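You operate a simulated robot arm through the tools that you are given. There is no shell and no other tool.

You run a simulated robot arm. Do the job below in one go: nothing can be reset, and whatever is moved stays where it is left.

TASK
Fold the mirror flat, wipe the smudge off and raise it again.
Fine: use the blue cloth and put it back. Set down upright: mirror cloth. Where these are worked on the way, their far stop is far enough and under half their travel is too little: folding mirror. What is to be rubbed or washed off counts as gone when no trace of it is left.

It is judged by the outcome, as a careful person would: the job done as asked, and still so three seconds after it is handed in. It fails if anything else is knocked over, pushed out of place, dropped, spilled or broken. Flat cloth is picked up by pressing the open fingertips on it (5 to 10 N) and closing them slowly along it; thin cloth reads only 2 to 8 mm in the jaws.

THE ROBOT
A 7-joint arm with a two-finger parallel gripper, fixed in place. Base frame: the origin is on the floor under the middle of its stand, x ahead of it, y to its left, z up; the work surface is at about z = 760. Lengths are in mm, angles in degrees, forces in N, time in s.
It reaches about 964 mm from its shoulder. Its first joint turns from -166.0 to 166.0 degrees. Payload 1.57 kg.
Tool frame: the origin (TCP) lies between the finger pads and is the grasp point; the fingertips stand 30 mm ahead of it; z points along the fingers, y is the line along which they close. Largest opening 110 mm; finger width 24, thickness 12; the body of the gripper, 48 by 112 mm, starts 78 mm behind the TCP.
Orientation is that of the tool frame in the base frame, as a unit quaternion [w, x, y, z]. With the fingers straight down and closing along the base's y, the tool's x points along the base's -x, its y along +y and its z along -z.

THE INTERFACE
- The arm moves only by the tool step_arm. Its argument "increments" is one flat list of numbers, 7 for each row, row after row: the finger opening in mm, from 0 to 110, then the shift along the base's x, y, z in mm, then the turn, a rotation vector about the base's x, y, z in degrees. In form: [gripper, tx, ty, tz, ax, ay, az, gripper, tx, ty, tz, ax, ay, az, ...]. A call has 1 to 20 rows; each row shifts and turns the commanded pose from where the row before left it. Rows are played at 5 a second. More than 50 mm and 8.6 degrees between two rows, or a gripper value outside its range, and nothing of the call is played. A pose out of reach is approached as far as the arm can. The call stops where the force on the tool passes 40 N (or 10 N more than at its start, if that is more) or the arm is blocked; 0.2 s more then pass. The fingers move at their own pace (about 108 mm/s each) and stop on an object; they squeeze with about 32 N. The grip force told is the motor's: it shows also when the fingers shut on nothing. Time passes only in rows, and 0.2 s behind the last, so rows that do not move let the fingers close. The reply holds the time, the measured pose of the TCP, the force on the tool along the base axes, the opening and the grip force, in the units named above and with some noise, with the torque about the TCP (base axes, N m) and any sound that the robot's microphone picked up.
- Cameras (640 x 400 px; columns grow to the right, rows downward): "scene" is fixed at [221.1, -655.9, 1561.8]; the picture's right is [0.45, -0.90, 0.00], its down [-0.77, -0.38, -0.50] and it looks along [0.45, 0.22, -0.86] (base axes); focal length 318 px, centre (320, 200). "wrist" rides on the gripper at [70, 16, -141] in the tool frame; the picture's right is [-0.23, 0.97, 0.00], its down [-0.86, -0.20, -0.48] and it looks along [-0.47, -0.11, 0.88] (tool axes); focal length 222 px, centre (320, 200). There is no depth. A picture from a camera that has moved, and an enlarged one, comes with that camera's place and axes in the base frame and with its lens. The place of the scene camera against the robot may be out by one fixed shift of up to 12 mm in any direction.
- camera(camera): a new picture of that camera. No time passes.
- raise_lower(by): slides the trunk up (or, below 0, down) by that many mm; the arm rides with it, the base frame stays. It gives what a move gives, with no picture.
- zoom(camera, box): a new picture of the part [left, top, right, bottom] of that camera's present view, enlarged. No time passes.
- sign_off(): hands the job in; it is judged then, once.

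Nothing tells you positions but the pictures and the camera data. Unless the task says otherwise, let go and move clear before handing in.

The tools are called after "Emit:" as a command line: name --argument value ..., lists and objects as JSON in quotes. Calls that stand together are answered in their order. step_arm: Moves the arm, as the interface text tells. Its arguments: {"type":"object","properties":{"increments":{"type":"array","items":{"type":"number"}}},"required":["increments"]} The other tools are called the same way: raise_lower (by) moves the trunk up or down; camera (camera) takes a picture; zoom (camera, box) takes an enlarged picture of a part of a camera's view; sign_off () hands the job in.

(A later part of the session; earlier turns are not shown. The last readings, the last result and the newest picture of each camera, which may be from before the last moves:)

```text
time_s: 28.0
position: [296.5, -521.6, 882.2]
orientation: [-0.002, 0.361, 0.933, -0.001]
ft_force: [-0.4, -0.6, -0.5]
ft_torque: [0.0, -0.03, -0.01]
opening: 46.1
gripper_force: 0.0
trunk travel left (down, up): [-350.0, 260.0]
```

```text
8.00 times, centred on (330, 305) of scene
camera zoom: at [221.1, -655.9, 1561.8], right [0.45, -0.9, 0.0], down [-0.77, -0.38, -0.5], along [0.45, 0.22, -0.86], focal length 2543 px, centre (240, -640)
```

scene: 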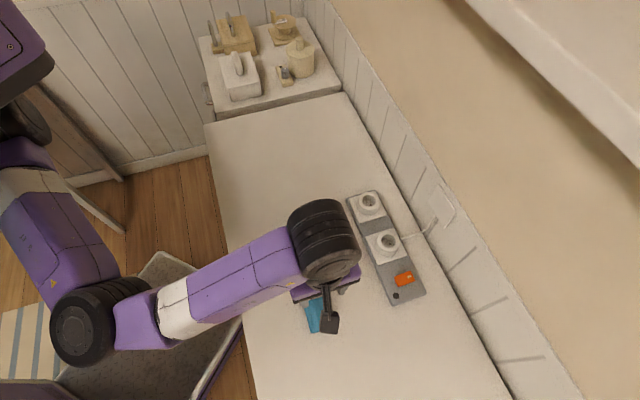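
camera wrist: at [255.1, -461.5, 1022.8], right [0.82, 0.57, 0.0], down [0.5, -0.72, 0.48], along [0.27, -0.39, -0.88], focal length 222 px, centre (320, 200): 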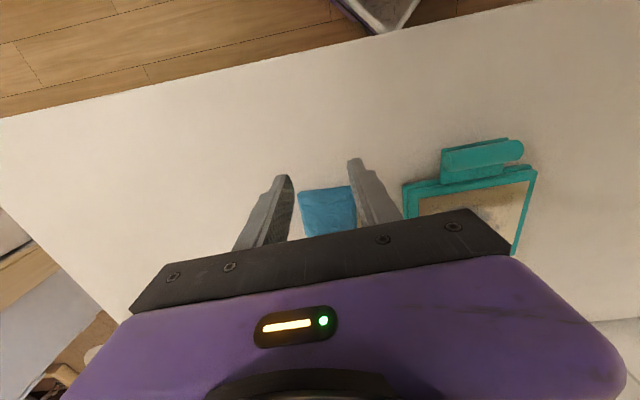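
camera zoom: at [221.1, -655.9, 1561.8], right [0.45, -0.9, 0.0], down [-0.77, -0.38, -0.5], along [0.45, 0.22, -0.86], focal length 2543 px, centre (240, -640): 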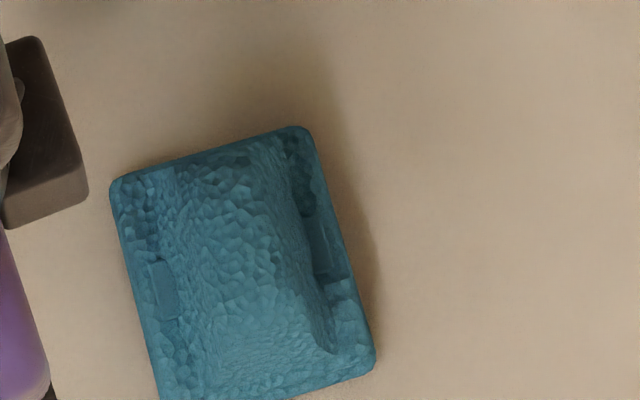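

Emit:
step_arm --increments '[46, 0, 0, 0, -5, -5, 0, 46, 0, 0, 0, -5, -5, 0, 46, 0, 0, 0, -5, -5, 0]'

Emit:
zoom --camera "wrist" --box '[272, 120, 400, 200]'

```text
time_s: 28.8
position: [297.6, -520.1, 880.2]
orientation: [0.165, 0.354, 0.918, -0.076]
ft_force: [0.4, -0.2, -0.3]
ft_torque: [-0.02, -0.01, 0.02]
opening: 45.9
gripper_force: 0.1
trunk travel left (down, up): [-350.0, 260.0]
```

```text
5.00 times, centred on (336, 160) of wrist
camera zoom: at [222.5, -428.8, 987.2], right [0.81, 0.58, 0.06], down [0.34, -0.56, 0.76], along [0.47, -0.6, -0.65], focal length 1111 px, centre (240, 400)
```

zoom: 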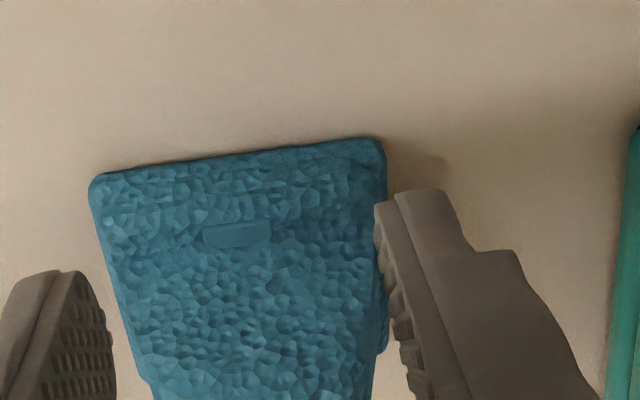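

Emit:
step_arm --increments '[46, -10, 10, -13, -5, -5, 0, 46, -10, 10, -13, -5, -5, 0, 46, -8, 8, -14, -5, -5, 0]'

Emit:
zoom --camera "wrist" --box '[240, 90, 432, 210]'

```text
time_s: 29.6
position: [266.6, -494.0, 842.1]
orientation: [0.329, 0.335, 0.87, -0.148]
ft_force: [0.3, 0.0, 0.4]
ft_torque: [0.0, 0.01, 0.02]
opening: 45.8
gripper_force: 0.0
trunk travel left (down, up): [-350.0, 260.0]
```

```text
3.33 times, centred on (336, 150) of wrist
camera zoom: at [170.9, -379.6, 898.5], right [0.79, 0.6, 0.12], down [0.12, -0.33, 0.94], along [0.6, -0.73, -0.33], focal length 740 px, centre (267, 367)
```

zoom: 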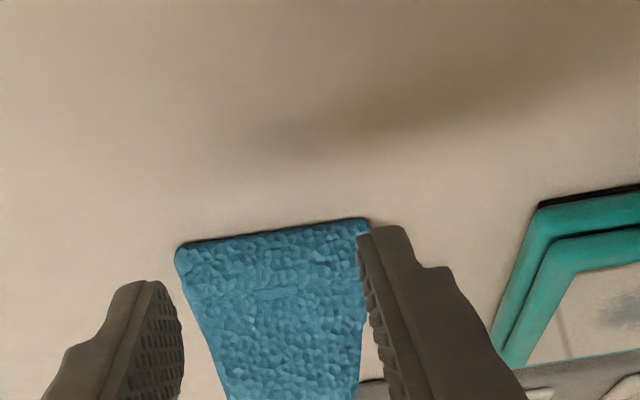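

Emit:
camera --camera "wrist"

Emit:
zoom --camera "wrist" --box '[256, 140, 384, 220]'

```text
taken
camera wrist: at [170.9, -379.6, 898.5], right [0.79, 0.6, 0.12], down [0.12, -0.33, 0.94], along [0.6, -0.73, -0.33], focal length 222 px, centre (320, 200)
```

wrist: 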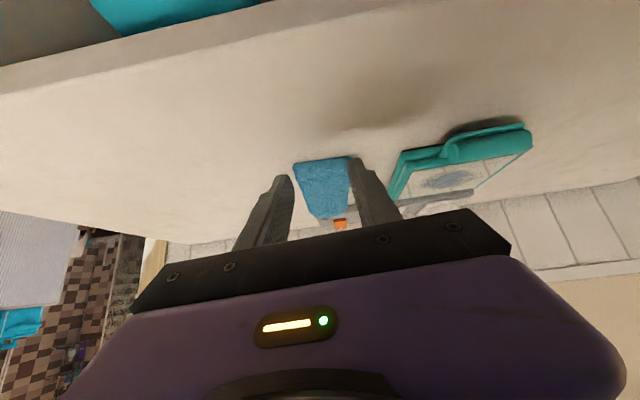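

```text
5.00 times, centred on (320, 180) of wrist
camera zoom: at [170.9, -379.6, 898.5], right [0.79, 0.6, 0.12], down [0.12, -0.33, 0.94], along [0.6, -0.73, -0.33], focal length 1111 px, centre (320, 300)
```

zoom: 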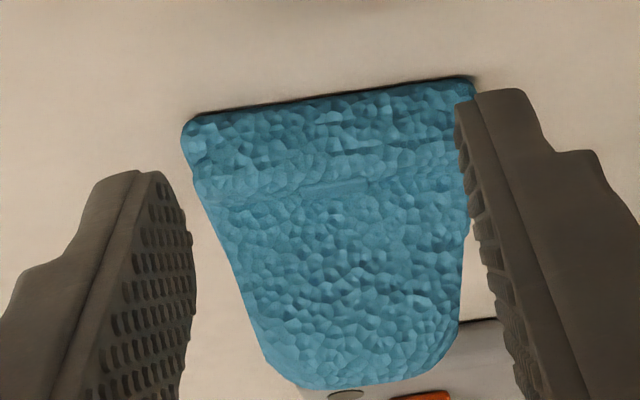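

From the side, the cloth is a thick pad with a bunched ridge rising to about z≈828, so the ridge itself can be gripped. I'll reverse back to a vertical pose above it with wider fingers.

Emit:
step_arm --increments '[60, 8, -8, 14, 5, 5, 0, 60, 10, -10, 13, 5, 5, 0, 60, 12, -8, 13, 5, 5, 0, 60, 0, 0, 0, 5, 5, 0, 60, 0, 0, 0, 5, 5, 0, 60, 0, 0, 0, 5, 5, 0, 60, 5.4, -6.3, 1, 0, 0, 8.5, 60, 5.4, -6.3, 1, 0, 0, 8.5, 60, 5.4, -6.3, 1, 0, 0, 8.5, 60, 5.4, -6.3, 1, 0, 0, 8.5, 60, 5.4, -6.3, 0, 0, 0, 8.5, 60, 5.4, -6.3, 0, 0, 0, 8.5, 60, 5.4, -6.3, 0, 0, 0, 8.5, 60, 5.4, -6.3, 0, 0, 0, 8.5, 60, 5.4, -6.3, 0, 0, 0, 8.5, 60, 5.4, -6.3, 0, 0, 0, 8.5]'

Emit:
zoom --camera "wrist" --box '[224, 100, 416, 220]'

```text
time_s: 33.0
position: [352.0, -583.6, 884.4]
orientation: [-0.001, -0.367, 0.93, -0.002]
ft_force: [-1.2, 0.1, 0.1]
ft_torque: [0.0, 0.02, 0.02]
opening: 60.0
gripper_force: 0.0
trunk travel left (down, up): [-350.0, 260.0]
```

```text
3.33 times, centred on (320, 160) of wrist
camera zoom: at [288.8, -617.7, 1025.6], right [-0.5, 0.87, 0.0], down [0.76, 0.44, 0.48], along [0.41, 0.23, -0.88], focal length 740 px, centre (320, 333)
```

zoom: 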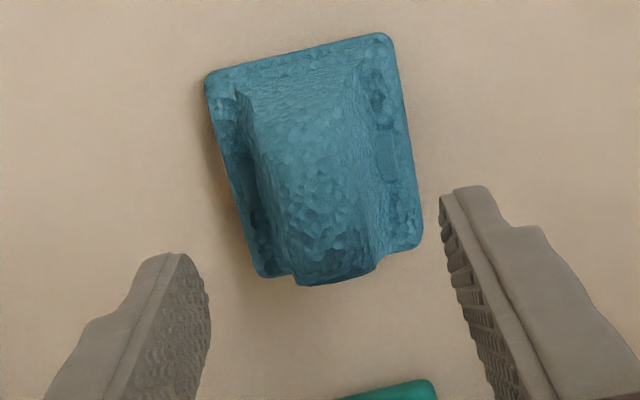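

The ridge is centred between the fingers. I'll lower so the tips stop just above the ledge, then close slowly on the ridge.

Emit:
step_arm --increments '[60, 0, 0, -25, 0, 0, 0, 60, 0, 0, -25, 0, 0, 0, 60, 0, 0, -10, 0, 0, 0, 60, 0, 0, -6, 0, 0, 0, 60, 0, 0, 0, 0, 0, 0]'

Emit:
zoom --camera "wrist" --box '[224, 120, 416, 240]'

```text
time_s: 34.2
position: [350.2, -583.2, 817.3]
orientation: [-0.002, -0.366, 0.93, -0.003]
ft_force: [-0.8, -1.1, -0.5]
ft_torque: [0.01, 0.02, -0.02]
opening: 59.9
gripper_force: 0.1
trunk travel left (down, up): [-350.0, 260.0]
```

```text
3.33 times, centred on (320, 180) of wrist
camera zoom: at [287.8, -616.8, 958.4], right [-0.5, 0.87, 0.0], down [0.76, 0.44, 0.48], along [0.42, 0.23, -0.88], focal length 740 px, centre (320, 267)
```

zoom: 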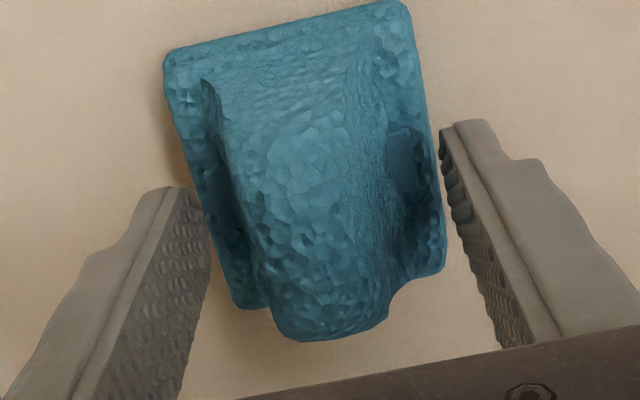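

Emit:
step_arm --increments '[54, 0, 0, 0, 0, 0, 0, 48, 0, 0, 0, 0, 0, 0, 44, 0, 0, 0, 0, 0, 0, 40, 0, 0, 0, 0, 0, 0]'

Emit:
zoom --camera "wrist" --box '[224, 120, 416, 240]'

```text
time_s: 35.2
position: [350.6, -582.8, 817.7]
orientation: [-0.001, -0.365, 0.931, -0.002]
ft_force: [-0.1, -0.6, -0.3]
ft_torque: [-0.01, -0.01, 0.0]
opening: 40.0
gripper_force: 0.1
trunk travel left (down, up): [-350.0, 260.0]
```

```text
3.33 times, centred on (320, 180) of wrist
camera zoom: at [287.8, -616.8, 958.7], right [-0.5, 0.87, 0.0], down [0.76, 0.44, 0.48], along [0.41, 0.23, -0.88], focal length 740 px, centre (320, 267)
```

zoom: 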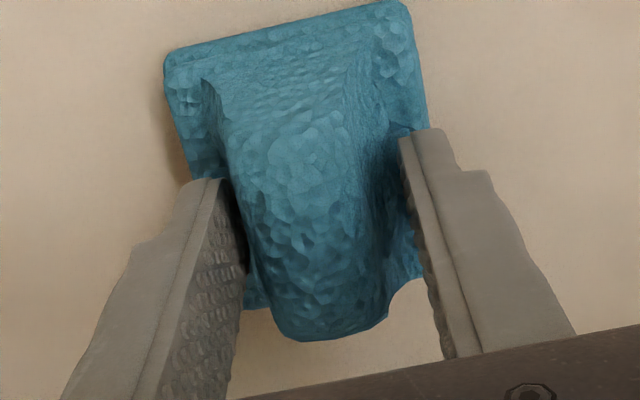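

Emit:
step_arm --increments '[40, 1, -1, 0, 0, 0, 0, 36, 0, 0, 0, 0, 0, 0, 33, 0, 0, 0, 0, 0, 0, 30, 0, 0, 0, 0, 0, 0, 27, 0, 0, 0, 0, 0, 0]'

Emit:
zoom --camera "wrist" --box '[224, 120, 416, 240]'

```text
time_s: 36.4
position: [352.7, -584.6, 816.7]
orientation: [-0.002, -0.366, 0.931, -0.002]
ft_force: [0.4, 0.6, 0.0]
ft_torque: [0.03, -0.02, 0.0]
opening: 27.2
gripper_force: 0.0
trunk travel left (down, up): [-350.0, 260.0]
```

```text
3.33 times, centred on (320, 180) of wrist
camera zoom: at [289.4, -617.6, 958.5], right [-0.5, 0.87, 0.0], down [0.76, 0.44, 0.48], along [0.41, 0.23, -0.88], focal length 740 px, centre (320, 267)
```

zoom: 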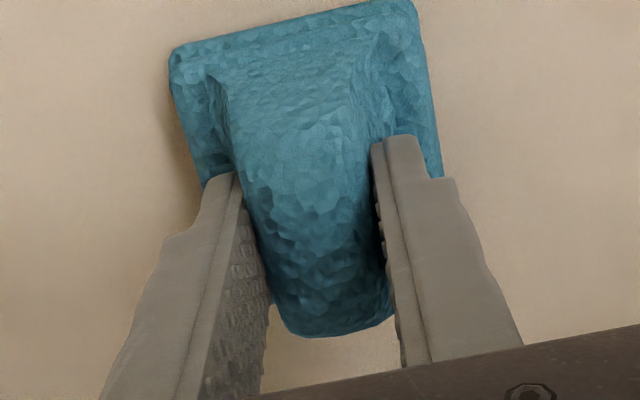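

Emit:
step_arm --increments '[24, 0, 0, 0, 0, 0, 0, 21, 0, 0, 0, 0, 0, 0, 18, 0, 0, 0, 0, 0, 0, 15, 0, 0, 0, 0, 0, 0]'

Emit:
zoom --camera "wrist" --box '[224, 120, 416, 240]'

```text
time_s: 37.4
position: [352.3, -583.8, 817.4]
orientation: [-0.002, -0.366, 0.931, -0.002]
ft_force: [-0.3, 1.1, 0.6]
ft_torque: [0.06, 0.04, -0.01]
opening: 25.4
gripper_force: 32.1
trunk travel left (down, up): [-350.0, 260.0]
```

```text
3.33 times, centred on (320, 180) of wrist
camera zoom: at [289.4, -617.6, 958.6], right [-0.5, 0.87, 0.0], down [0.76, 0.44, 0.48], along [0.41, 0.23, -0.88], focal length 740 px, centre (320, 267)
```

zoom: 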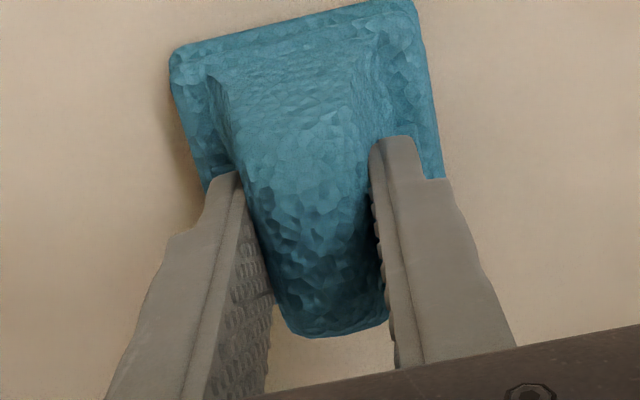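

The ridge is gripped at 25 mm with a steady 32 N. The spot to return it to is TCP (352,-584,817). I'll lift straight up and check the hold.

Emit:
step_arm --increments '[12, 0, 0, 10, 0, 0, 0, 12, 0, 0, 25, 0, 0, 0, 12, 0, 0, 30, 0, 0, 0, 12, 0, 0, 30, 0, 0, 0]'

Emit:
camera --camera "wrist"

Emit:
zoom --camera "scene" --box '[250, 180, 410, 280]'

```text
time_s: 38.4
position: [351.8, -582.9, 912.5]
orientation: [-0.002, -0.365, 0.931, -0.002]
ft_force: [0.4, 0.0, -0.1]
ft_torque: [0.0, 0.01, 0.02]
opening: 25.3
gripper_force: 32.5
trunk travel left (down, up): [-350.0, 260.0]
```

```text
taken
camera wrist: at [288.6, -617.0, 1053.9], right [-0.5, 0.87, 0.0], down [0.76, 0.44, 0.48], along [0.41, 0.23, -0.88], focal length 222 px, centre (320, 200)
```

wrist: 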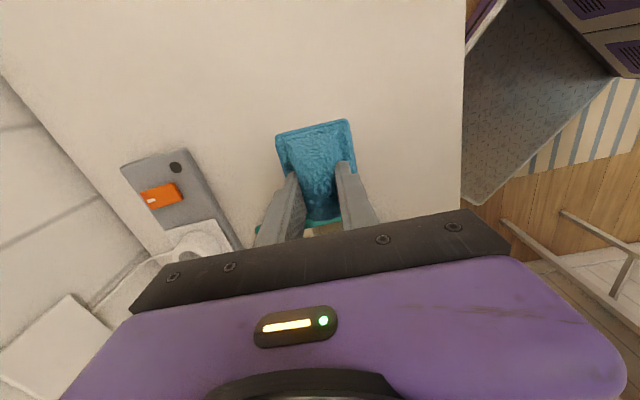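

```text
4.00 times, centred on (330, 230) of scene
camera zoom: at [221.1, -655.9, 1561.8], right [0.45, -0.9, 0.0], down [-0.77, -0.38, -0.5], along [0.45, 0.22, -0.86], focal length 1271 px, centre (280, 80)
```

zoom: 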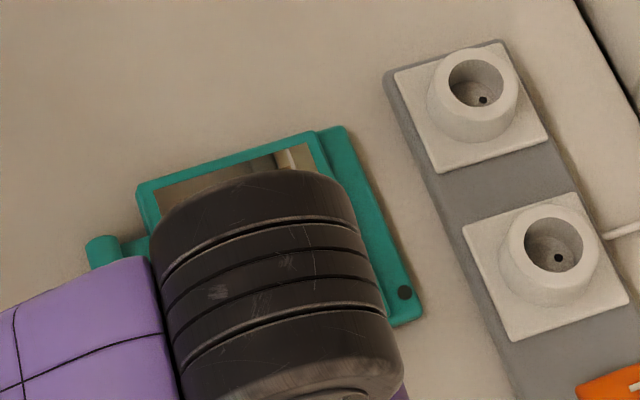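

The cloth is held upright and firmly. The smudge centre works out near (505,-493), on glass of about 122 × 111 mm. I'll carry the cloth above it.

Emit:
step_arm --increments '[12, 30, 18, 0, 0, 0, 0, 12, 31, 18, 0, 0, 0, 0, 12, 31, 18, 0, 0, 0, 0, 12, 31, 18, 0, 0, 0, 0, 12, 30, 18, 0, 0, 0, 0, 12, 0, 0, -25, 0, 0, 0, 12, 0, 0, -20, 0, 0, 0]'

Emit:
camera --camera "wrist"

Emit:
zoom --camera "scene" --box '[250, 180, 410, 280]'

```text
time_s: 40.0
position: [505.5, -490.4, 868.1]
orientation: [-0.001, -0.365, 0.931, -0.001]
ft_force: [0.2, -0.9, 0.3]
ft_torque: [-0.01, 0.0, 0.01]
opening: 25.1
gripper_force: 31.8
trunk travel left (down, up): [-350.0, 260.0]
```

```text
taken
camera wrist: at [442.1, -524.5, 1009.3], right [-0.5, 0.87, -0.01], down [0.76, 0.44, 0.48], along [0.42, 0.23, -0.88], focal length 222 px, centre (320, 200)
```

wrist: 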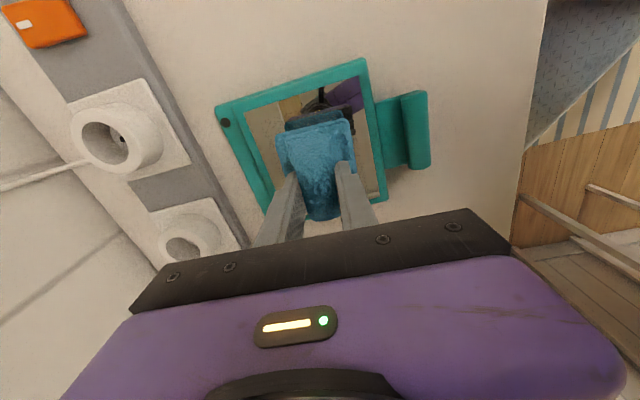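

```text
4.00 times, centred on (330, 230) of scene
camera zoom: at [221.1, -655.9, 1561.8], right [0.45, -0.9, 0.0], down [-0.77, -0.38, -0.5], along [0.45, 0.22, -0.86], focal length 1271 px, centre (280, 80)
```

zoom: 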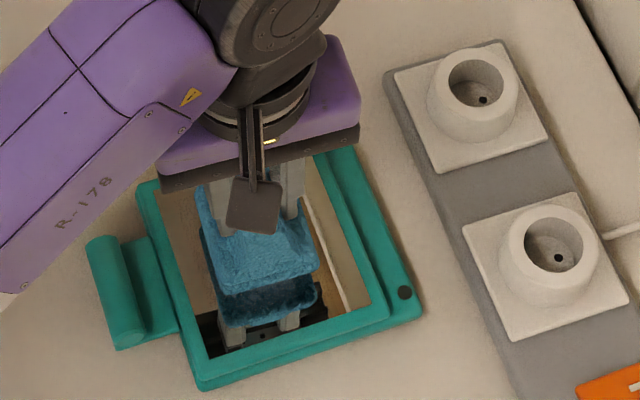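

The cloth is over the middle of the glass. I'll lower it gently until it touches.

Emit:
step_arm --increments '[12, 0, 0, -12, 0, 0, 0, 12, 0, 0, -6, 0, 0, 0, 12, 0, 0, -3, 0, 0, 0, 12, 0, 0, -2, 0, 0, 0, 12, 0, 0, -2, 0, 0, 0]'

```text
time_s: 41.2
position: [505.7, -492.9, 843.8]
orientation: [-0.002, -0.366, 0.93, -0.003]
ft_force: [0.5, 3.0, 8.4]
ft_torque: [0.29, 0.09, -0.06]
opening: 25.2
gripper_force: 32.2
trunk travel left (down, up): [-350.0, 260.0]
```

Light contact at about 8 N. I'll do a first set of strokes along the hinge direction and check the force.

Emit:
step_arm --increments '[12, 8, 8, 0, 0, 0, 0, 12, 8, 8, 0, 0, 0, 0, 12, -8, -8, 0, 0, 0, 0, 12, -8, -8, 0, 0, 0, 0, 12, -8, -8, 0, 0, 0, 0, 12, -8, -8, 0, 0, 0, 0, 12, 8, 8, 0, 0, 0, 0, 12, 8, 8, 0, 0, 0, 0]'

Emit:
zoom --camera "scene" --box '[250, 180, 410, 280]'

Emit:
zoom --camera "wrist" --box '[200, 40, 440, 190]'

```text
time_s: 43.0
position: [505.6, -494.8, 843.5]
orientation: [-0.002, -0.364, 0.931, -0.003]
ft_force: [-4.8, -4.4, 13.7]
ft_torque: [-0.12, 0.22, 0.01]
opening: 25.0
gripper_force: 32.0
trunk travel left (down, up): [-350.0, 260.0]
```

```text
4.00 times, centred on (330, 230) of scene
camera zoom: at [221.1, -655.9, 1561.8], right [0.45, -0.9, 0.0], down [-0.77, -0.38, -0.5], along [0.45, 0.22, -0.86], focal length 1271 px, centre (280, 80)
```

zoom: 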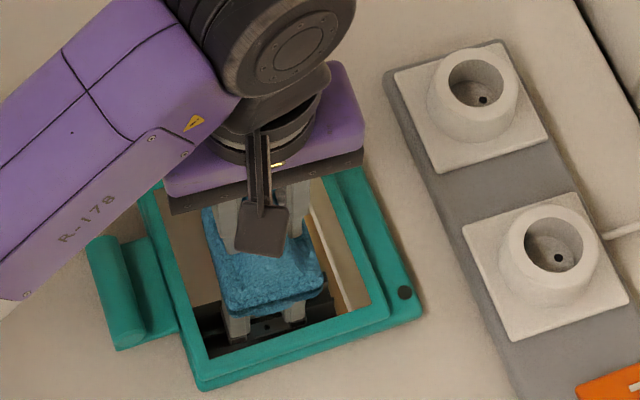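

```text
2.67 times, centred on (320, 115) of wrist
camera zoom: at [442.3, -528.0, 985.1], right [-0.49, 0.87, 0.0], down [0.76, 0.44, 0.47], along [0.41, 0.23, -0.88], focal length 592 px, centre (320, 427)
```

zoom: 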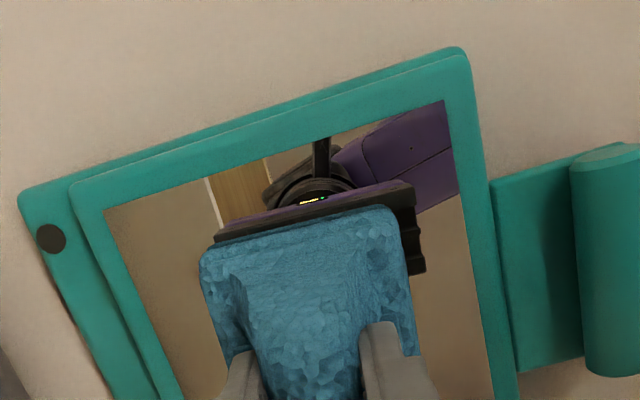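

The wiping works and the base is holding still. Next I'll cover a lane closer to the handle side.

Emit:
step_arm --increments '[12, -6, 6, 0.3, 0, 0, 0, 12, -5, 5, 0.2, 0, 0, 0, 12, 8, 8, 0, 0, 0, 0, 12, 8, 8, 0, 0, 0, 0, 12, -8, -8, 0, 0, 0, 0, 12, -8, -8, 0, 0, 0, 0, 12, -8, -8, 0, 0, 0, 0, 12, -8, -8, 0, 0, 0, 0, 12, 8, 8, 0, 0, 0, 0, 12, 8, 8, 0, 0, 0, 0]'

```text
time_s: 45.2
position: [495.5, -482.3, 844.1]
orientation: [-0.002, -0.364, 0.931, -0.003]
ft_force: [-0.2, -0.9, 1.0]
ft_torque: [0.03, 0.06, 0.04]
opening: 25.3
gripper_force: 31.8
trunk travel left (down, up): [-350.0, 260.0]
```

Contact was too light in that lane. I'll lower slightly and repeat it.

Emit:
step_arm --increments '[12, 0, 0, -1.2, 0, 0, 0, 12, 8, 8, 0, 0, 0, 0, 12, 8, 8, 0, 0, 0, 0]'

```text
time_s: 46.0
position: [509.8, -466.5, 844.4]
orientation: [-0.001, -0.365, 0.931, -0.002]
ft_force: [-2.6, -1.6, 6.4]
ft_torque: [-0.04, 0.18, 0.06]
opening: 25.3
gripper_force: 32.3
trunk travel left (down, up): [-350.0, 260.0]
```

Emit:
step_arm --increments '[12, -8, -8, -0.4, 0, 0, 0, 12, -8, -8, 0, 0, 0, 0, 12, -8, -8, 0, 0, 0, 0, 12, -8, -8, 0, 0, 0, 0, 12, -3, -3, 0, 0, 0, 0]'

```text
time_s: 47.2
position: [475.6, -501.0, 843.5]
orientation: [0.0, -0.367, 0.93, -0.004]
ft_force: [9.1, 9.6, 30.6]
ft_torque: [0.38, -0.3, -0.02]
opening: 25.2
gripper_force: 31.3
trunk travel left (down, up): [-350.0, 260.0]
```

The pad's edge is reaching the frame at that end, so I'll reverse and keep the strokes inside the glass.

Emit:
step_arm --increments '[12, 8, 8, 0.5, 0, 0, 0, 12, 8, 8, 0, 0, 0, 0, 12, 8, 8, 0, 0, 0, 0, 12, 8, 8, 0, 0, 0, 0]'

```text
time_s: 48.2
position: [508.2, -469.8, 843.4]
orientation: [-0.001, -0.365, 0.931, -0.003]
ft_force: [-11.6, -9.5, 29.5]
ft_torque: [-0.45, 0.49, 0.03]
opening: 25.0
gripper_force: 31.0
trunk travel left (down, up): [-350.0, 260.0]
```

Emit:
step_arm --increments '[12, 0, 0, 3, 0, 0, 0, 12, 0, 0, 20, 0, 0, 0, 12, 0, 0, 20, 0, 0, 0]'

Emit:
camera --camera "wrist"

Emit:
zoom --camera "scene" --box '[250, 180, 410, 280]'

```text
time_s: 49.0
position: [509.7, -468.7, 884.5]
orientation: [-0.002, -0.366, 0.931, -0.001]
ft_force: [-1.1, 0.0, 0.3]
ft_torque: [0.0, 0.0, 0.02]
opening: 25.2
gripper_force: 32.2
trunk travel left (down, up): [-350.0, 260.0]
```

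```text
taken
camera wrist: at [446.5, -502.9, 1026.5], right [-0.5, 0.87, 0.0], down [0.76, 0.44, 0.48], along [0.41, 0.23, -0.88], focal length 222 px, centre (320, 200)
```

wrist: 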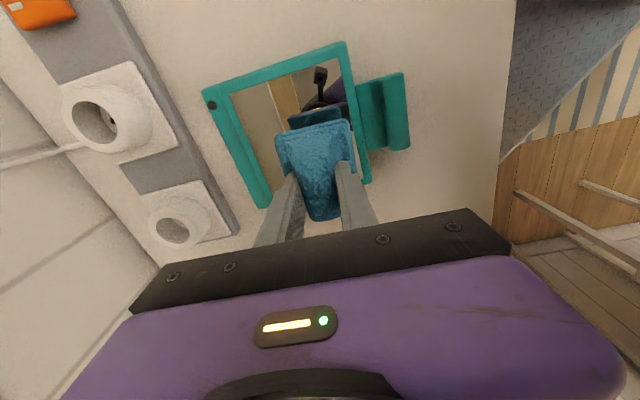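

```text
4.00 times, centred on (330, 230) of scene
camera zoom: at [221.1, -655.9, 1561.8], right [0.45, -0.9, 0.0], down [-0.77, -0.38, -0.5], along [0.45, 0.22, -0.86], focal length 1271 px, centre (280, 80)
```

zoom: 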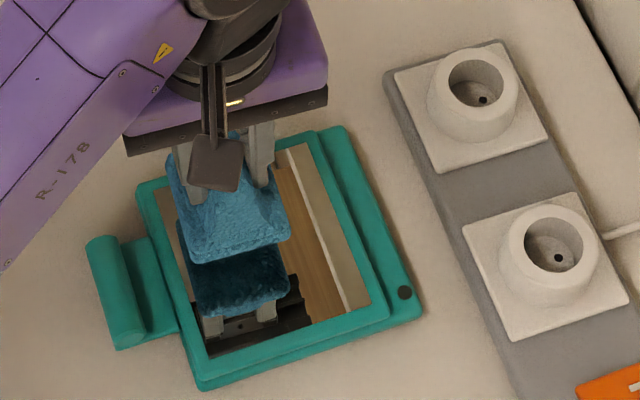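

The base is still in place and a good part of the smudge is gone. I'll move aside to see all of the glass.

Emit:
step_arm --increments '[12, 20, 20, 15, 0, 0, 0, 12, 20, 20, 15, 0, 0, 0, 12, 20, 20, 10, 0, 0, 0, 12, 15, 15, 0, 0, 0, 0]'

Emit:
zoom --camera "wrist" --box '[200, 30, 440, 180]'

Emit:
zoom --camera "scene" --box '[250, 180, 410, 280]'

```text
time_s: 50.0
position: [583.1, -393.3, 927.7]
orientation: [-0.001, -0.365, 0.931, -0.002]
ft_force: [0.2, 0.4, -1.1]
ft_torque: [-0.02, 0.04, -0.02]
opening: 25.1
gripper_force: 32.4
trunk travel left (down, up): [-350.0, 260.0]
```

```text
2.67 times, centred on (320, 105) of wrist
camera zoom: at [520.4, -427.4, 1068.8], right [-0.5, 0.87, 0.0], down [0.76, 0.44, 0.48], along [0.42, 0.23, -0.88], focal length 592 px, centre (320, 453)
```

zoom: 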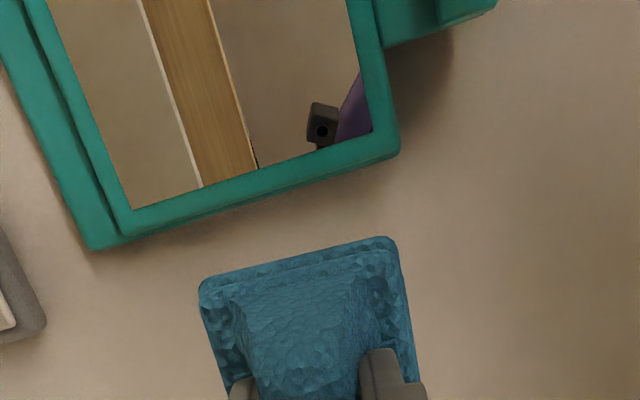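

```text
4.00 times, centred on (330, 230) of scene
camera zoom: at [221.1, -655.9, 1561.8], right [0.45, -0.9, 0.0], down [-0.77, -0.38, -0.5], along [0.45, 0.22, -0.86], focal length 1271 px, centre (280, 80)
```

zoom: 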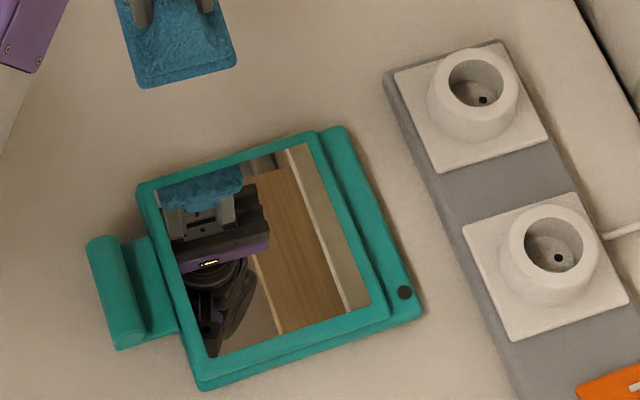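

The glass already looks clean from here. I'll zoom in tightly to check for faint traces.

Emit:
zoom --camera "scene" --box '[280, 210, 350, 254]'

Emit:
zoom --camera "scene" --box '[285, 232, 349, 272]'

Emit:
camera --camera "wrist"

Emit:
zoom --camera "wrist" --box '[200, 0, 360, 100]'

```text
9.09 times, centred on (315, 232) of scene
camera zoom: at [221.1, -655.9, 1561.8], right [0.45, -0.9, 0.0], down [-0.77, -0.38, -0.5], along [0.45, 0.22, -0.86], focal length 2890 px, centre (366, -91)
```

zoom: 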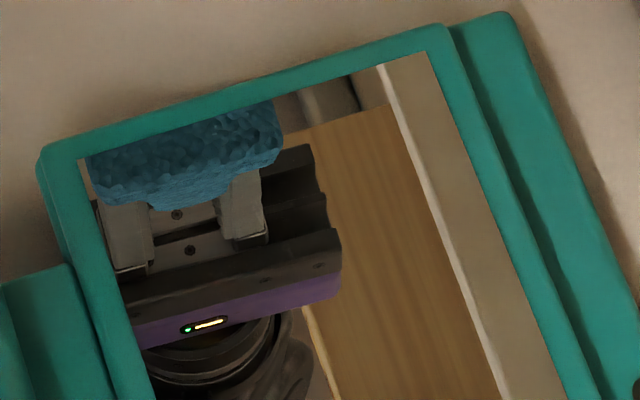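

```text
10.00 times, centred on (317, 252) of scene
camera zoom: at [221.1, -655.9, 1561.8], right [0.45, -0.9, 0.0], down [-0.77, -0.38, -0.5], along [0.45, 0.22, -0.86], focal length 3179 px, centre (350, -320)
```

zoom: 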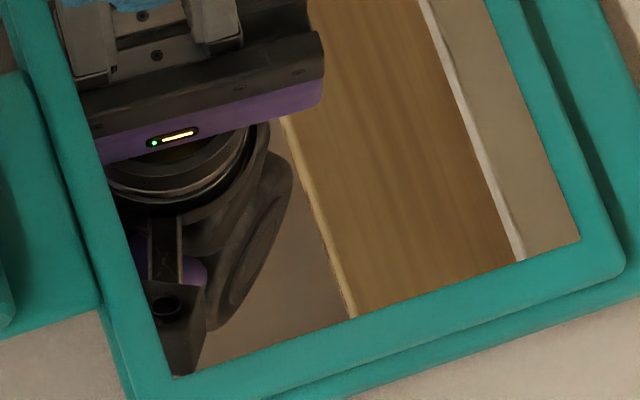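

```text
taken
camera wrist: at [520.4, -427.4, 1068.8], right [-0.5, 0.87, 0.0], down [0.76, 0.44, 0.48], along [0.42, 0.23, -0.88], focal length 222 px, centre (320, 200)
```

wrist: 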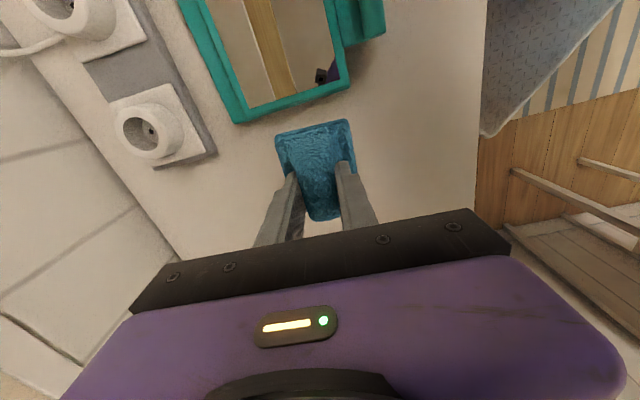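

```text
4.00 times, centred on (280, 50) of wrist
camera zoom: at [520.4, -427.4, 1068.8], right [-0.5, 0.87, 0.0], down [0.76, 0.44, 0.48], along [0.42, 0.23, -0.88], focal length 888 px, centre (480, 800)
```

zoom: 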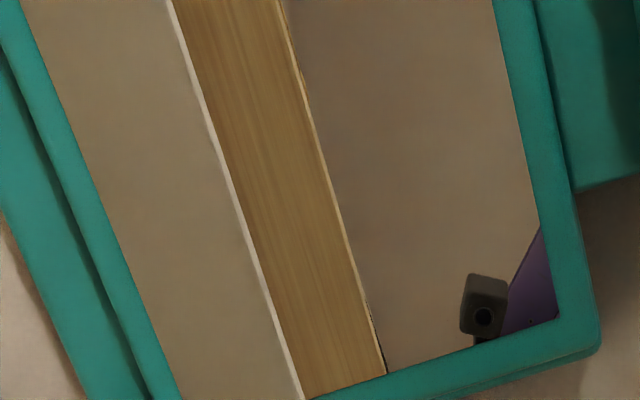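

I can't see any trace left, but to be thorough I'll do one more gentle pass over the wall-side part of the glass, which had the least coverage.

Emit:
step_arm --increments '[12, -16, -27, 0, 0, 0, 0, 12, -16, -27, 0, 0, 0, 0, 12, -16, -27, -10, 0, 0, 0, 12, -17, -26, -20, 0, 0, 0, 12, 0, 0, -25, 0, 0, 0, 12, 0, 0, -20, 0, 0, 0, 12, 0, 0, -5, 0, 0, 0, 12, 0, 0, -2, 0, 0, 0]'

```text
time_s: 51.8
position: [517.9, -500.9, 843.3]
orientation: [-0.001, -0.366, 0.931, -0.002]
ft_force: [0.4, -0.4, -0.5]
ft_torque: [-0.04, 0.0, -0.01]
opening: 25.3
gripper_force: 31.7
trunk travel left (down, up): [-350.0, 260.0]
```

Emit:
step_arm --increments '[12, 0, 0, -1, 0, 0, 0, 12, 0, 0, -1, 0, 0, 0]'

```text
time_s: 52.4
position: [516.7, -501.5, 845.0]
orientation: [-0.002, -0.365, 0.931, -0.004]
ft_force: [-1.3, -0.3, 16.4]
ft_torque: [0.29, 0.08, 0.02]
opening: 25.2
gripper_force: 32.3
trunk travel left (down, up): [-350.0, 260.0]
```

Emit:
step_arm --increments '[12, 7, 7, 0.5, 0, 0, 0, 12, 7, 7, 0, 0, 0, 0, 12, -7, -7, 0, 0, 0, 0, 12, -7, -7, 0, 0, 0, 0, 12, -7, -7, 0, 0, 0, 0, 12, -7, -7, 0, 0, 0, 0, 12, 7, 7, 0, 0, 0, 0, 12, 7, 7, 0, 0, 0, 0]'

```text
time_s: 54.2
position: [515.9, -502.8, 842.4]
orientation: [-0.002, -0.364, 0.932, -0.003]
ft_force: [-6.6, -5.7, 18.0]
ft_torque: [-0.16, 0.27, 0.0]
opening: 25.1
gripper_force: 31.6
trunk travel left (down, up): [-350.0, 260.0]
```

Emit:
step_arm --increments '[12, 5, -5, 0.3, 0, 0, 0, 12, 7, 7, 0, 0, 0, 0, 12, 6, 6, 0, 0, 0, 0, 12, -7, -7, 0, 0, 0, 0, 12, -7, -7, 0, 0, 0, 0, 12, -7, -7, 0, 0, 0, 0, 12, -5, -5, 0, 0, 0, 0, 12, 7, 7, 0, 0, 0, 0, 12, 6, 6, 0, 0, 0, 0, 12, -7, 7, 0, 0, 0, 0, 12, -7, 7, 0, 0, 0, 0]'

```text
time_s: 56.6
position: [508.8, -491.4, 842.1]
orientation: [-0.001, -0.365, 0.931, -0.004]
ft_force: [8.4, -6.8, 25.6]
ft_torque: [-0.19, -0.09, -0.01]
opening: 25.3
gripper_force: 31.4
trunk travel left (down, up): [-350.0, 260.0]
```

Emit:
step_arm --increments '[12, -6, -6, 0.6, 0, 0, 0, 12, -5, -5, 0, 0, 0, 0, 12, -6, 6, 0, 0, 0, 0, 12, 6, -6, 0, 0, 0, 0, 12, 6, -6, 0, 0, 0, 0, 12, 7, 7, 0, 0, 0, 0, 12, 7, 7, 0, 0, 0, 0, 12, 5, 5, 0, 0, 0, 0, 12, -6, 6, 0, 0, 0, 0, 12, -6, 6, 0, 0, 0, 0, 12, 0, 0, 4, 0, 0, 0, 12, 0, 0, 25, 0, 0, 0, 12, 0, 0, 30, 0, 0, 0]'

Emit:
zoom --camera "scene" --box '[250, 180, 410, 280]'

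Emit:
camera --camera "wrist"

```text
time_s: 59.4
position: [514.1, -480.1, 902.3]
orientation: [-0.002, -0.365, 0.931, -0.003]
ft_force: [-0.1, -0.8, 0.1]
ft_torque: [-0.03, 0.03, 0.01]
opening: 25.0
gripper_force: 32.2
trunk travel left (down, up): [-350.0, 260.0]
```

```text
4.00 times, centred on (330, 230) of scene
camera zoom: at [221.1, -655.9, 1561.8], right [0.45, -0.9, 0.0], down [-0.77, -0.38, -0.5], along [0.45, 0.22, -0.86], focal length 1271 px, centre (280, 80)
```

zoom: 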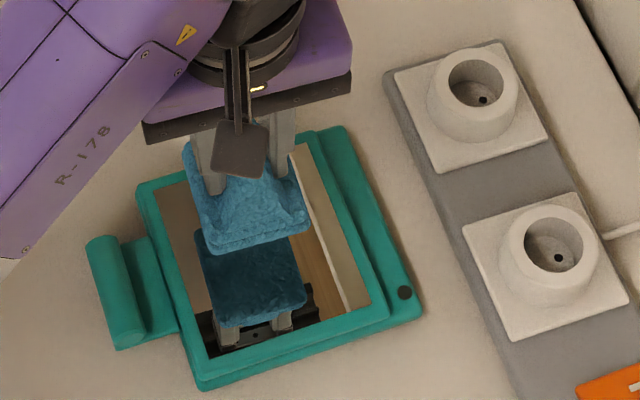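

```text
taken
camera wrist: at [450.4, -513.7, 1043.1], right [-0.5, 0.87, 0.0], down [0.76, 0.44, 0.48], along [0.41, 0.23, -0.88], focal length 222 px, centre (320, 200)
```

wrist: 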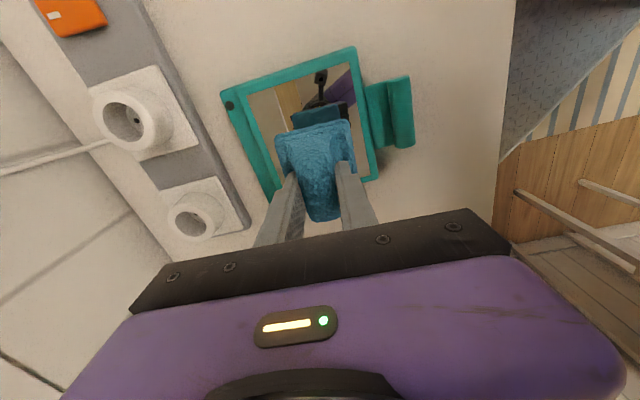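

The base hasn't moved and the cloth is still held square. I'll carry the cloth back to where it was lying.

Emit:
step_arm --increments '[12, -26, -17, 5, 0, 0, 0, 12, -27, -17, 5, 0, 0, 0, 12, -27, -18, 0, 0, 0, 0, 12, -27, -17, 0, 0, 0, 0, 12, -27, -17, 0, 0, 0, 0, 12, -27.8, -17.7, 0, 0, 0, 0, 12, 0, 0, -30, 0, 0, 0, 12, 0, 0, -30, 0, 0, 0, 12, 0, 0, -20, 0, 0, 0, 12, 0, 0, -8, 0, 0, 0]'

Emit:
camera --camera "wrist"

Emit:
zoom --camera "scene" --box '[280, 200, 360, 250]'

```text
time_s: 61.6
position: [350.1, -582.9, 822.9]
orientation: [-0.001, -0.366, 0.931, -0.002]
ft_force: [-0.8, 0.2, -1.3]
ft_torque: [0.02, 0.0, -0.02]
opening: 25.0
gripper_force: 32.1
trunk travel left (down, up): [-350.0, 260.0]
```

```text
taken
camera wrist: at [287.1, -616.9, 964.9], right [-0.5, 0.87, 0.0], down [0.76, 0.44, 0.48], along [0.41, 0.23, -0.88], focal length 222 px, centre (320, 200)
```

wrist: 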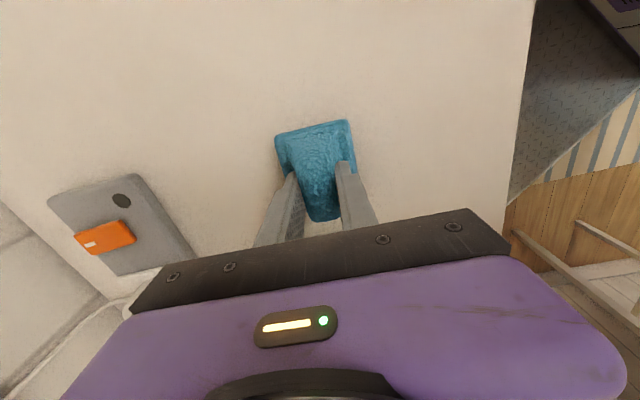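

```text
8.00 times, centred on (320, 225) of scene
camera zoom: at [221.1, -655.9, 1561.8], right [0.45, -0.9, 0.0], down [-0.77, -0.38, -0.5], along [0.45, 0.22, -0.86], focal length 2543 px, centre (320, 0)
```

zoom: 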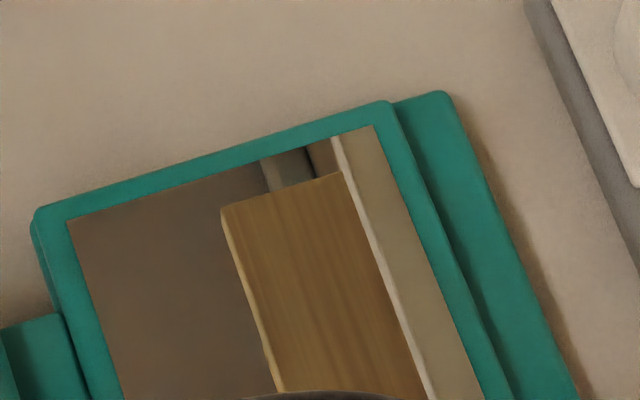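

The glass is clear in this view. Now I'll lower the cloth onto the table gently.

Emit:
step_arm --increments '[12, 1.5, -0.7, -2, 0, 0, 0, 12, 0, 0, -1.5, 0, 0, 0, 12, 0, 0, -1, 0, 0, 0]'

```text
time_s: 62.4
position: [350.3, -582.1, 819.9]
orientation: [-0.001, -0.366, 0.931, -0.002]
ft_force: [0.4, -0.1, -0.2]
ft_torque: [-0.03, 0.0, 0.06]
opening: 25.1
gripper_force: 32.1
trunk travel left (down, up): [-350.0, 260.0]
```

Emit:
step_arm --increments '[12, 1, -0.7, -1, 0, 0, 0, 12, 0, 0, -1, 0, 0, 0]'

```text
time_s: 63.0
position: [351.8, -583.3, 816.6]
orientation: [-0.001, -0.365, 0.931, -0.002]
ft_force: [-0.1, -0.1, -0.8]
ft_torque: [-0.01, 0.0, 0.04]
opening: 25.3
gripper_force: 32.3
trunk travel left (down, up): [-350.0, 260.0]
```

Emit:
step_arm --increments '[12, 0, 0, -1, 0, 0, 0, 12, 0, 0, 0, 0, 0, 0]'

```text
time_s: 63.6
position: [351.5, -584.7, 815.9]
orientation: [0.0, -0.366, 0.931, -0.003]
ft_force: [0.4, 0.6, -0.5]
ft_torque: [-0.01, 0.02, 0.01]
opening: 25.1
gripper_force: 31.7
trunk travel left (down, up): [-350.0, 260.0]
```

Emit:
step_arm --increments '[12, 0, 0, -1, 0, 0, 0, 12, 0, 0, 0, 0, 0, 0]'

```text
time_s: 64.2
position: [351.8, -585.0, 816.0]
orientation: [-0.002, -0.365, 0.931, -0.003]
ft_force: [-0.1, 1.9, 5.3]
ft_torque: [0.2, 0.12, -0.05]
opening: 25.4
gripper_force: 31.4
trunk travel left (down, up): [-350.0, 260.0]
```

The cloth is resting on the table at about 5 N. I'll open slowly, then rise straight up.

Emit:
step_arm --increments '[26, 0, 0, 0, 0, 0, 0, 30, 0, 0, 0, 0, 0, 0, 36, 0, 0, 1, 0, 0, 0, 42, 0, 0, 1, 0, 0, 0, 48, 0, 0, 3, 0, 0, 0, 54, 0, 0, 5, 0, 0, 0, 58, 0, 0, 20, 0, 0, 0, 58, 0, 0, 30, 0, 0, 0, 58, 0, 0, 30, 0, 0, 0]'

Emit:
camera --camera "wrist"

Emit:
zoom --camera "wrist" --box '[240, 80, 400, 180]'

```text
time_s: 66.2
position: [352.2, -585.2, 903.7]
orientation: [-0.001, -0.366, 0.931, -0.002]
ft_force: [-0.7, 0.5, -0.4]
ft_torque: [-0.02, -0.01, -0.01]
opening: 58.1
gripper_force: 0.0
trunk travel left (down, up): [-350.0, 260.0]
```

```text
taken
camera wrist: at [288.2, -619.3, 1045.9], right [-0.5, 0.87, 0.0], down [0.76, 0.44, 0.48], along [0.41, 0.23, -0.88], focal length 222 px, centre (320, 200)
```

wrist: 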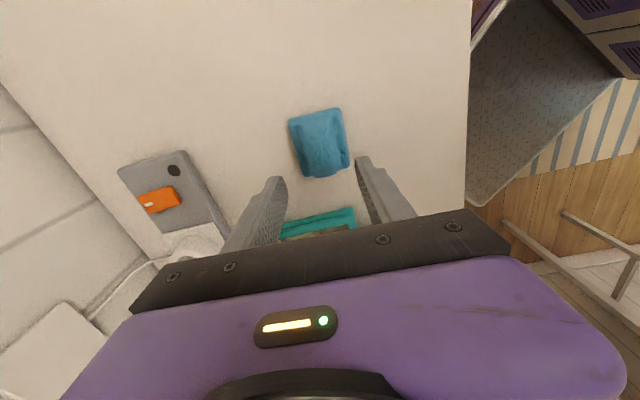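

```text
4.00 times, centred on (320, 130) of wrist
camera zoom: at [288.2, -619.3, 1045.9], right [-0.5, 0.87, 0.0], down [0.76, 0.44, 0.48], along [0.41, 0.23, -0.88], focal length 888 px, centre (320, 480)
```

zoom: 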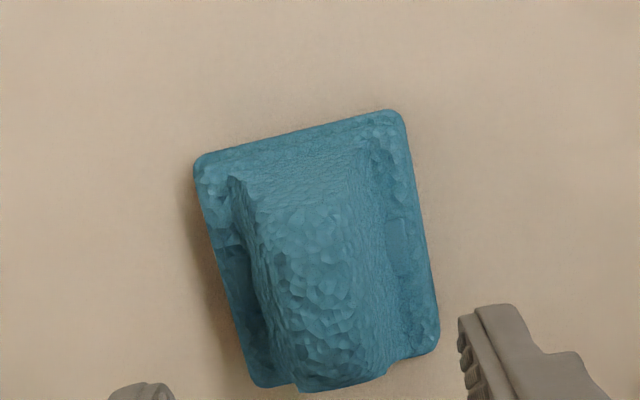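

The cloth is back upright in its spot. Next I'll turn the gripper and move above the handle bar to raise the mirror.

Emit:
step_arm --increments '[58, 6.6, 14, 3, 0, 0, -7.3, 80, 6.6, 14, 3, 0, 0, -7.3, 110, 6.6, 14, 3, 0, 0, -7.3, 110, 6.6, 14, 0, 0, 0, -7.3, 110, 6.6, 14, 0, 0, 0, -7.3, 110, 6.6, 14, 0, 0, 0, -7.3, 110, 6.6, 14, 0, 0, 0, -7.3, 110, 6.6, 14, 0, 0, 0, -7.3, 110, 6.6, 14, 0, 0, 0, -7.3, 110, 6.6, 14, 0, 0, 0, -7.3, 110, 6.6, 14, 0, 0, 0, -7.3, 110, 6.6, 14, 0, 0, 0, -7.0]'

Emit:
zoom --camera "wrist" --box '[208, 70, 432, 210]'

Emit:
zoom --camera "scene" --box '[250, 180, 410, 280]'

Emit:
zoom --camera "scene" --box '[270, 260, 430, 360]'

```text
time_s: 68.8
position: [430.9, -415.1, 915.6]
orientation: [-0.002, 0.38, 0.925, -0.001]
ft_force: [-0.5, 0.8, 0.8]
ft_torque: [0.01, 0.01, 0.02]
opening: 110.0
gripper_force: 0.0
trunk travel left (down, up): [-350.0, 260.0]
```

```text
2.86 times, centred on (320, 140) of wrist
camera zoom: at [392.9, -353.6, 1056.4], right [0.85, 0.53, 0.0], down [0.47, -0.74, 0.48], along [0.25, -0.4, -0.88], focal length 635 px, centre (320, 371)
```

zoom: 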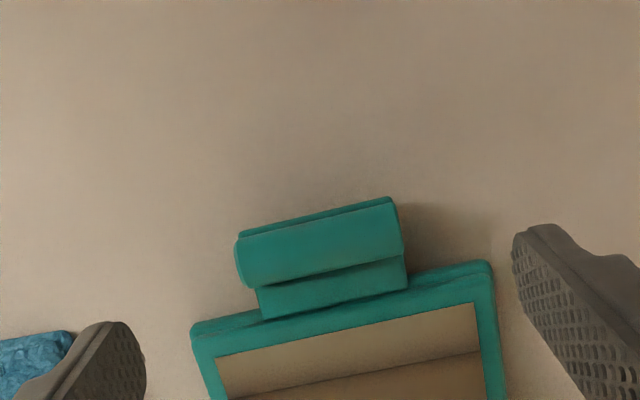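

```text
4.00 times, centred on (330, 230) of scene
camera zoom: at [221.1, -655.9, 1561.8], right [0.45, -0.9, 0.0], down [-0.77, -0.38, -0.5], along [0.45, 0.22, -0.86], focal length 1271 px, centre (280, 80)
```

zoom: 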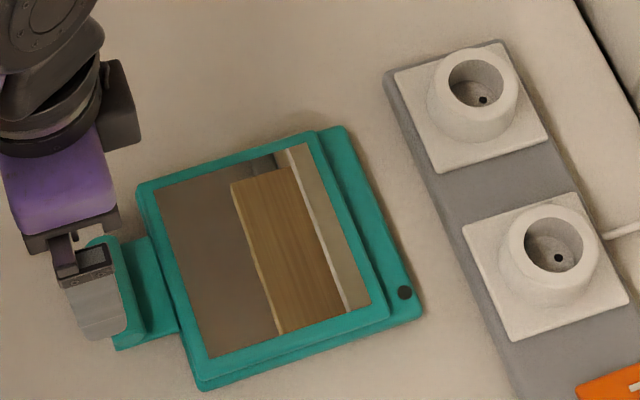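

```text
4.00 times, centred on (350, 310) of scene
camera zoom: at [221.1, -655.9, 1561.8], right [0.45, -0.9, 0.0], down [-0.77, -0.38, -0.5], along [0.45, 0.22, -0.86], focal length 1271 px, centre (200, -240)
```

zoom: 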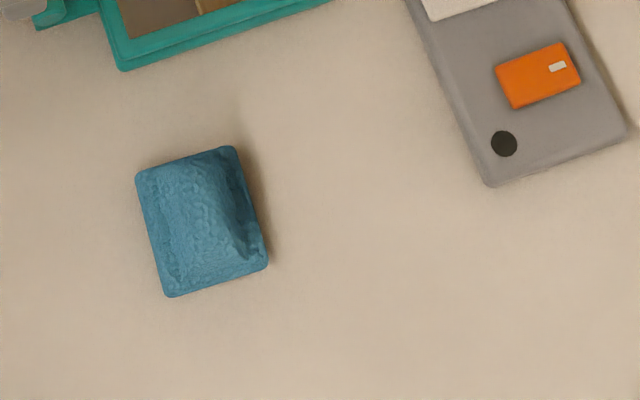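

The cloth is within about 1–2 mm of where it started, and the mirror is spotless. The bar is now centred at (437,-425,791), and I'll lower the open fingers around its two ends.

Emit:
step_arm --increments '[110, 3, -5, -25, 0, 0, 0, 110, 3, -5, -25, 0, 0, 0, 100, 0, 0, -25, 0, 0, 0, 90, 0, 0, -15, 0, 0, 0]'

Emit:
zoom --camera "wrist" --box '[208, 90, 432, 230]'

Emit:
zoom --camera "scene" --box '[250, 210, 330, 260]'

```text
time_s: 69.8
position: [436.2, -421.8, 825.7]
orientation: [-0.002, 0.378, 0.926, 0.0]
ft_force: [0.4, -0.3, 0.0]
ft_torque: [-0.05, -0.01, 0.04]
opening: 89.7
gripper_force: 0.1
trunk travel left (down, up): [-350.0, 260.0]
```

```text
2.86 times, centred on (320, 160) of wrist
camera zoom: at [397.7, -362.1, 966.5], right [0.84, 0.54, 0.0], down [0.47, -0.74, 0.48], along [0.25, -0.4, -0.88], focal length 635 px, centre (320, 314)
```

zoom: 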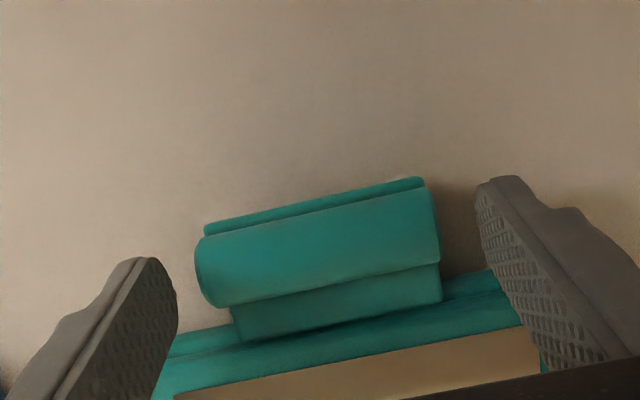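

```text
8.00 times, centred on (290, 235) of scene
camera zoom: at [221.1, -655.9, 1561.8], right [0.45, -0.9, 0.0], down [-0.77, -0.38, -0.5], along [0.45, 0.22, -0.86], focal length 2543 px, centre (560, -80)
```

zoom: 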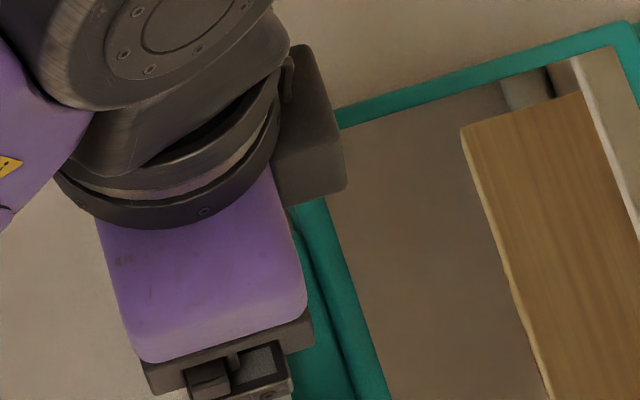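

The fingers line up with both ends of the bar. I'll lower to bar height and close slowly.

Emit:
step_arm --increments '[88, 0, -1, -7, 0, 0, 0, 84, 0, -0.5, -6, 0, 0, 0, 80, 0, 0, 0, 0, 0, 0, 76, 0, 0, 0, 0, 0, 0]'

Emit:
zoom --camera "wrist" --box '[208, 90, 432, 230]'

```text
time_s: 70.8
position: [436.9, -425.4, 812.1]
orientation: [-0.003, 0.379, 0.925, -0.001]
ft_force: [-0.5, 0.7, 0.8]
ft_torque: [0.0, -0.03, 0.0]
opening: 76.0
gripper_force: 0.1
trunk travel left (down, up): [-350.0, 260.0]
```

```text
2.86 times, centred on (320, 160) of wrist
camera zoom: at [397.3, -364.7, 953.1], right [0.84, 0.54, 0.0], down [0.47, -0.74, 0.48], along [0.25, -0.4, -0.88], focal length 635 px, centre (320, 314)
```

zoom: 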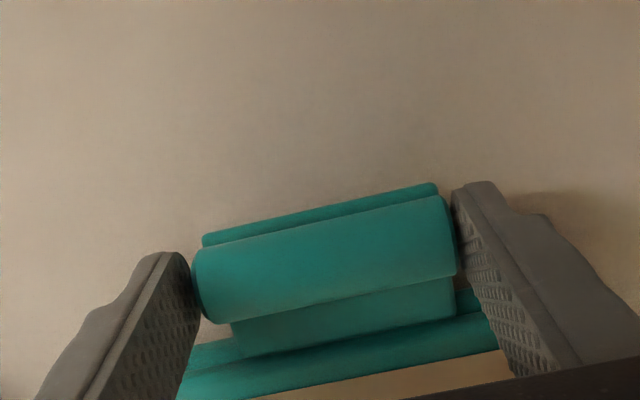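

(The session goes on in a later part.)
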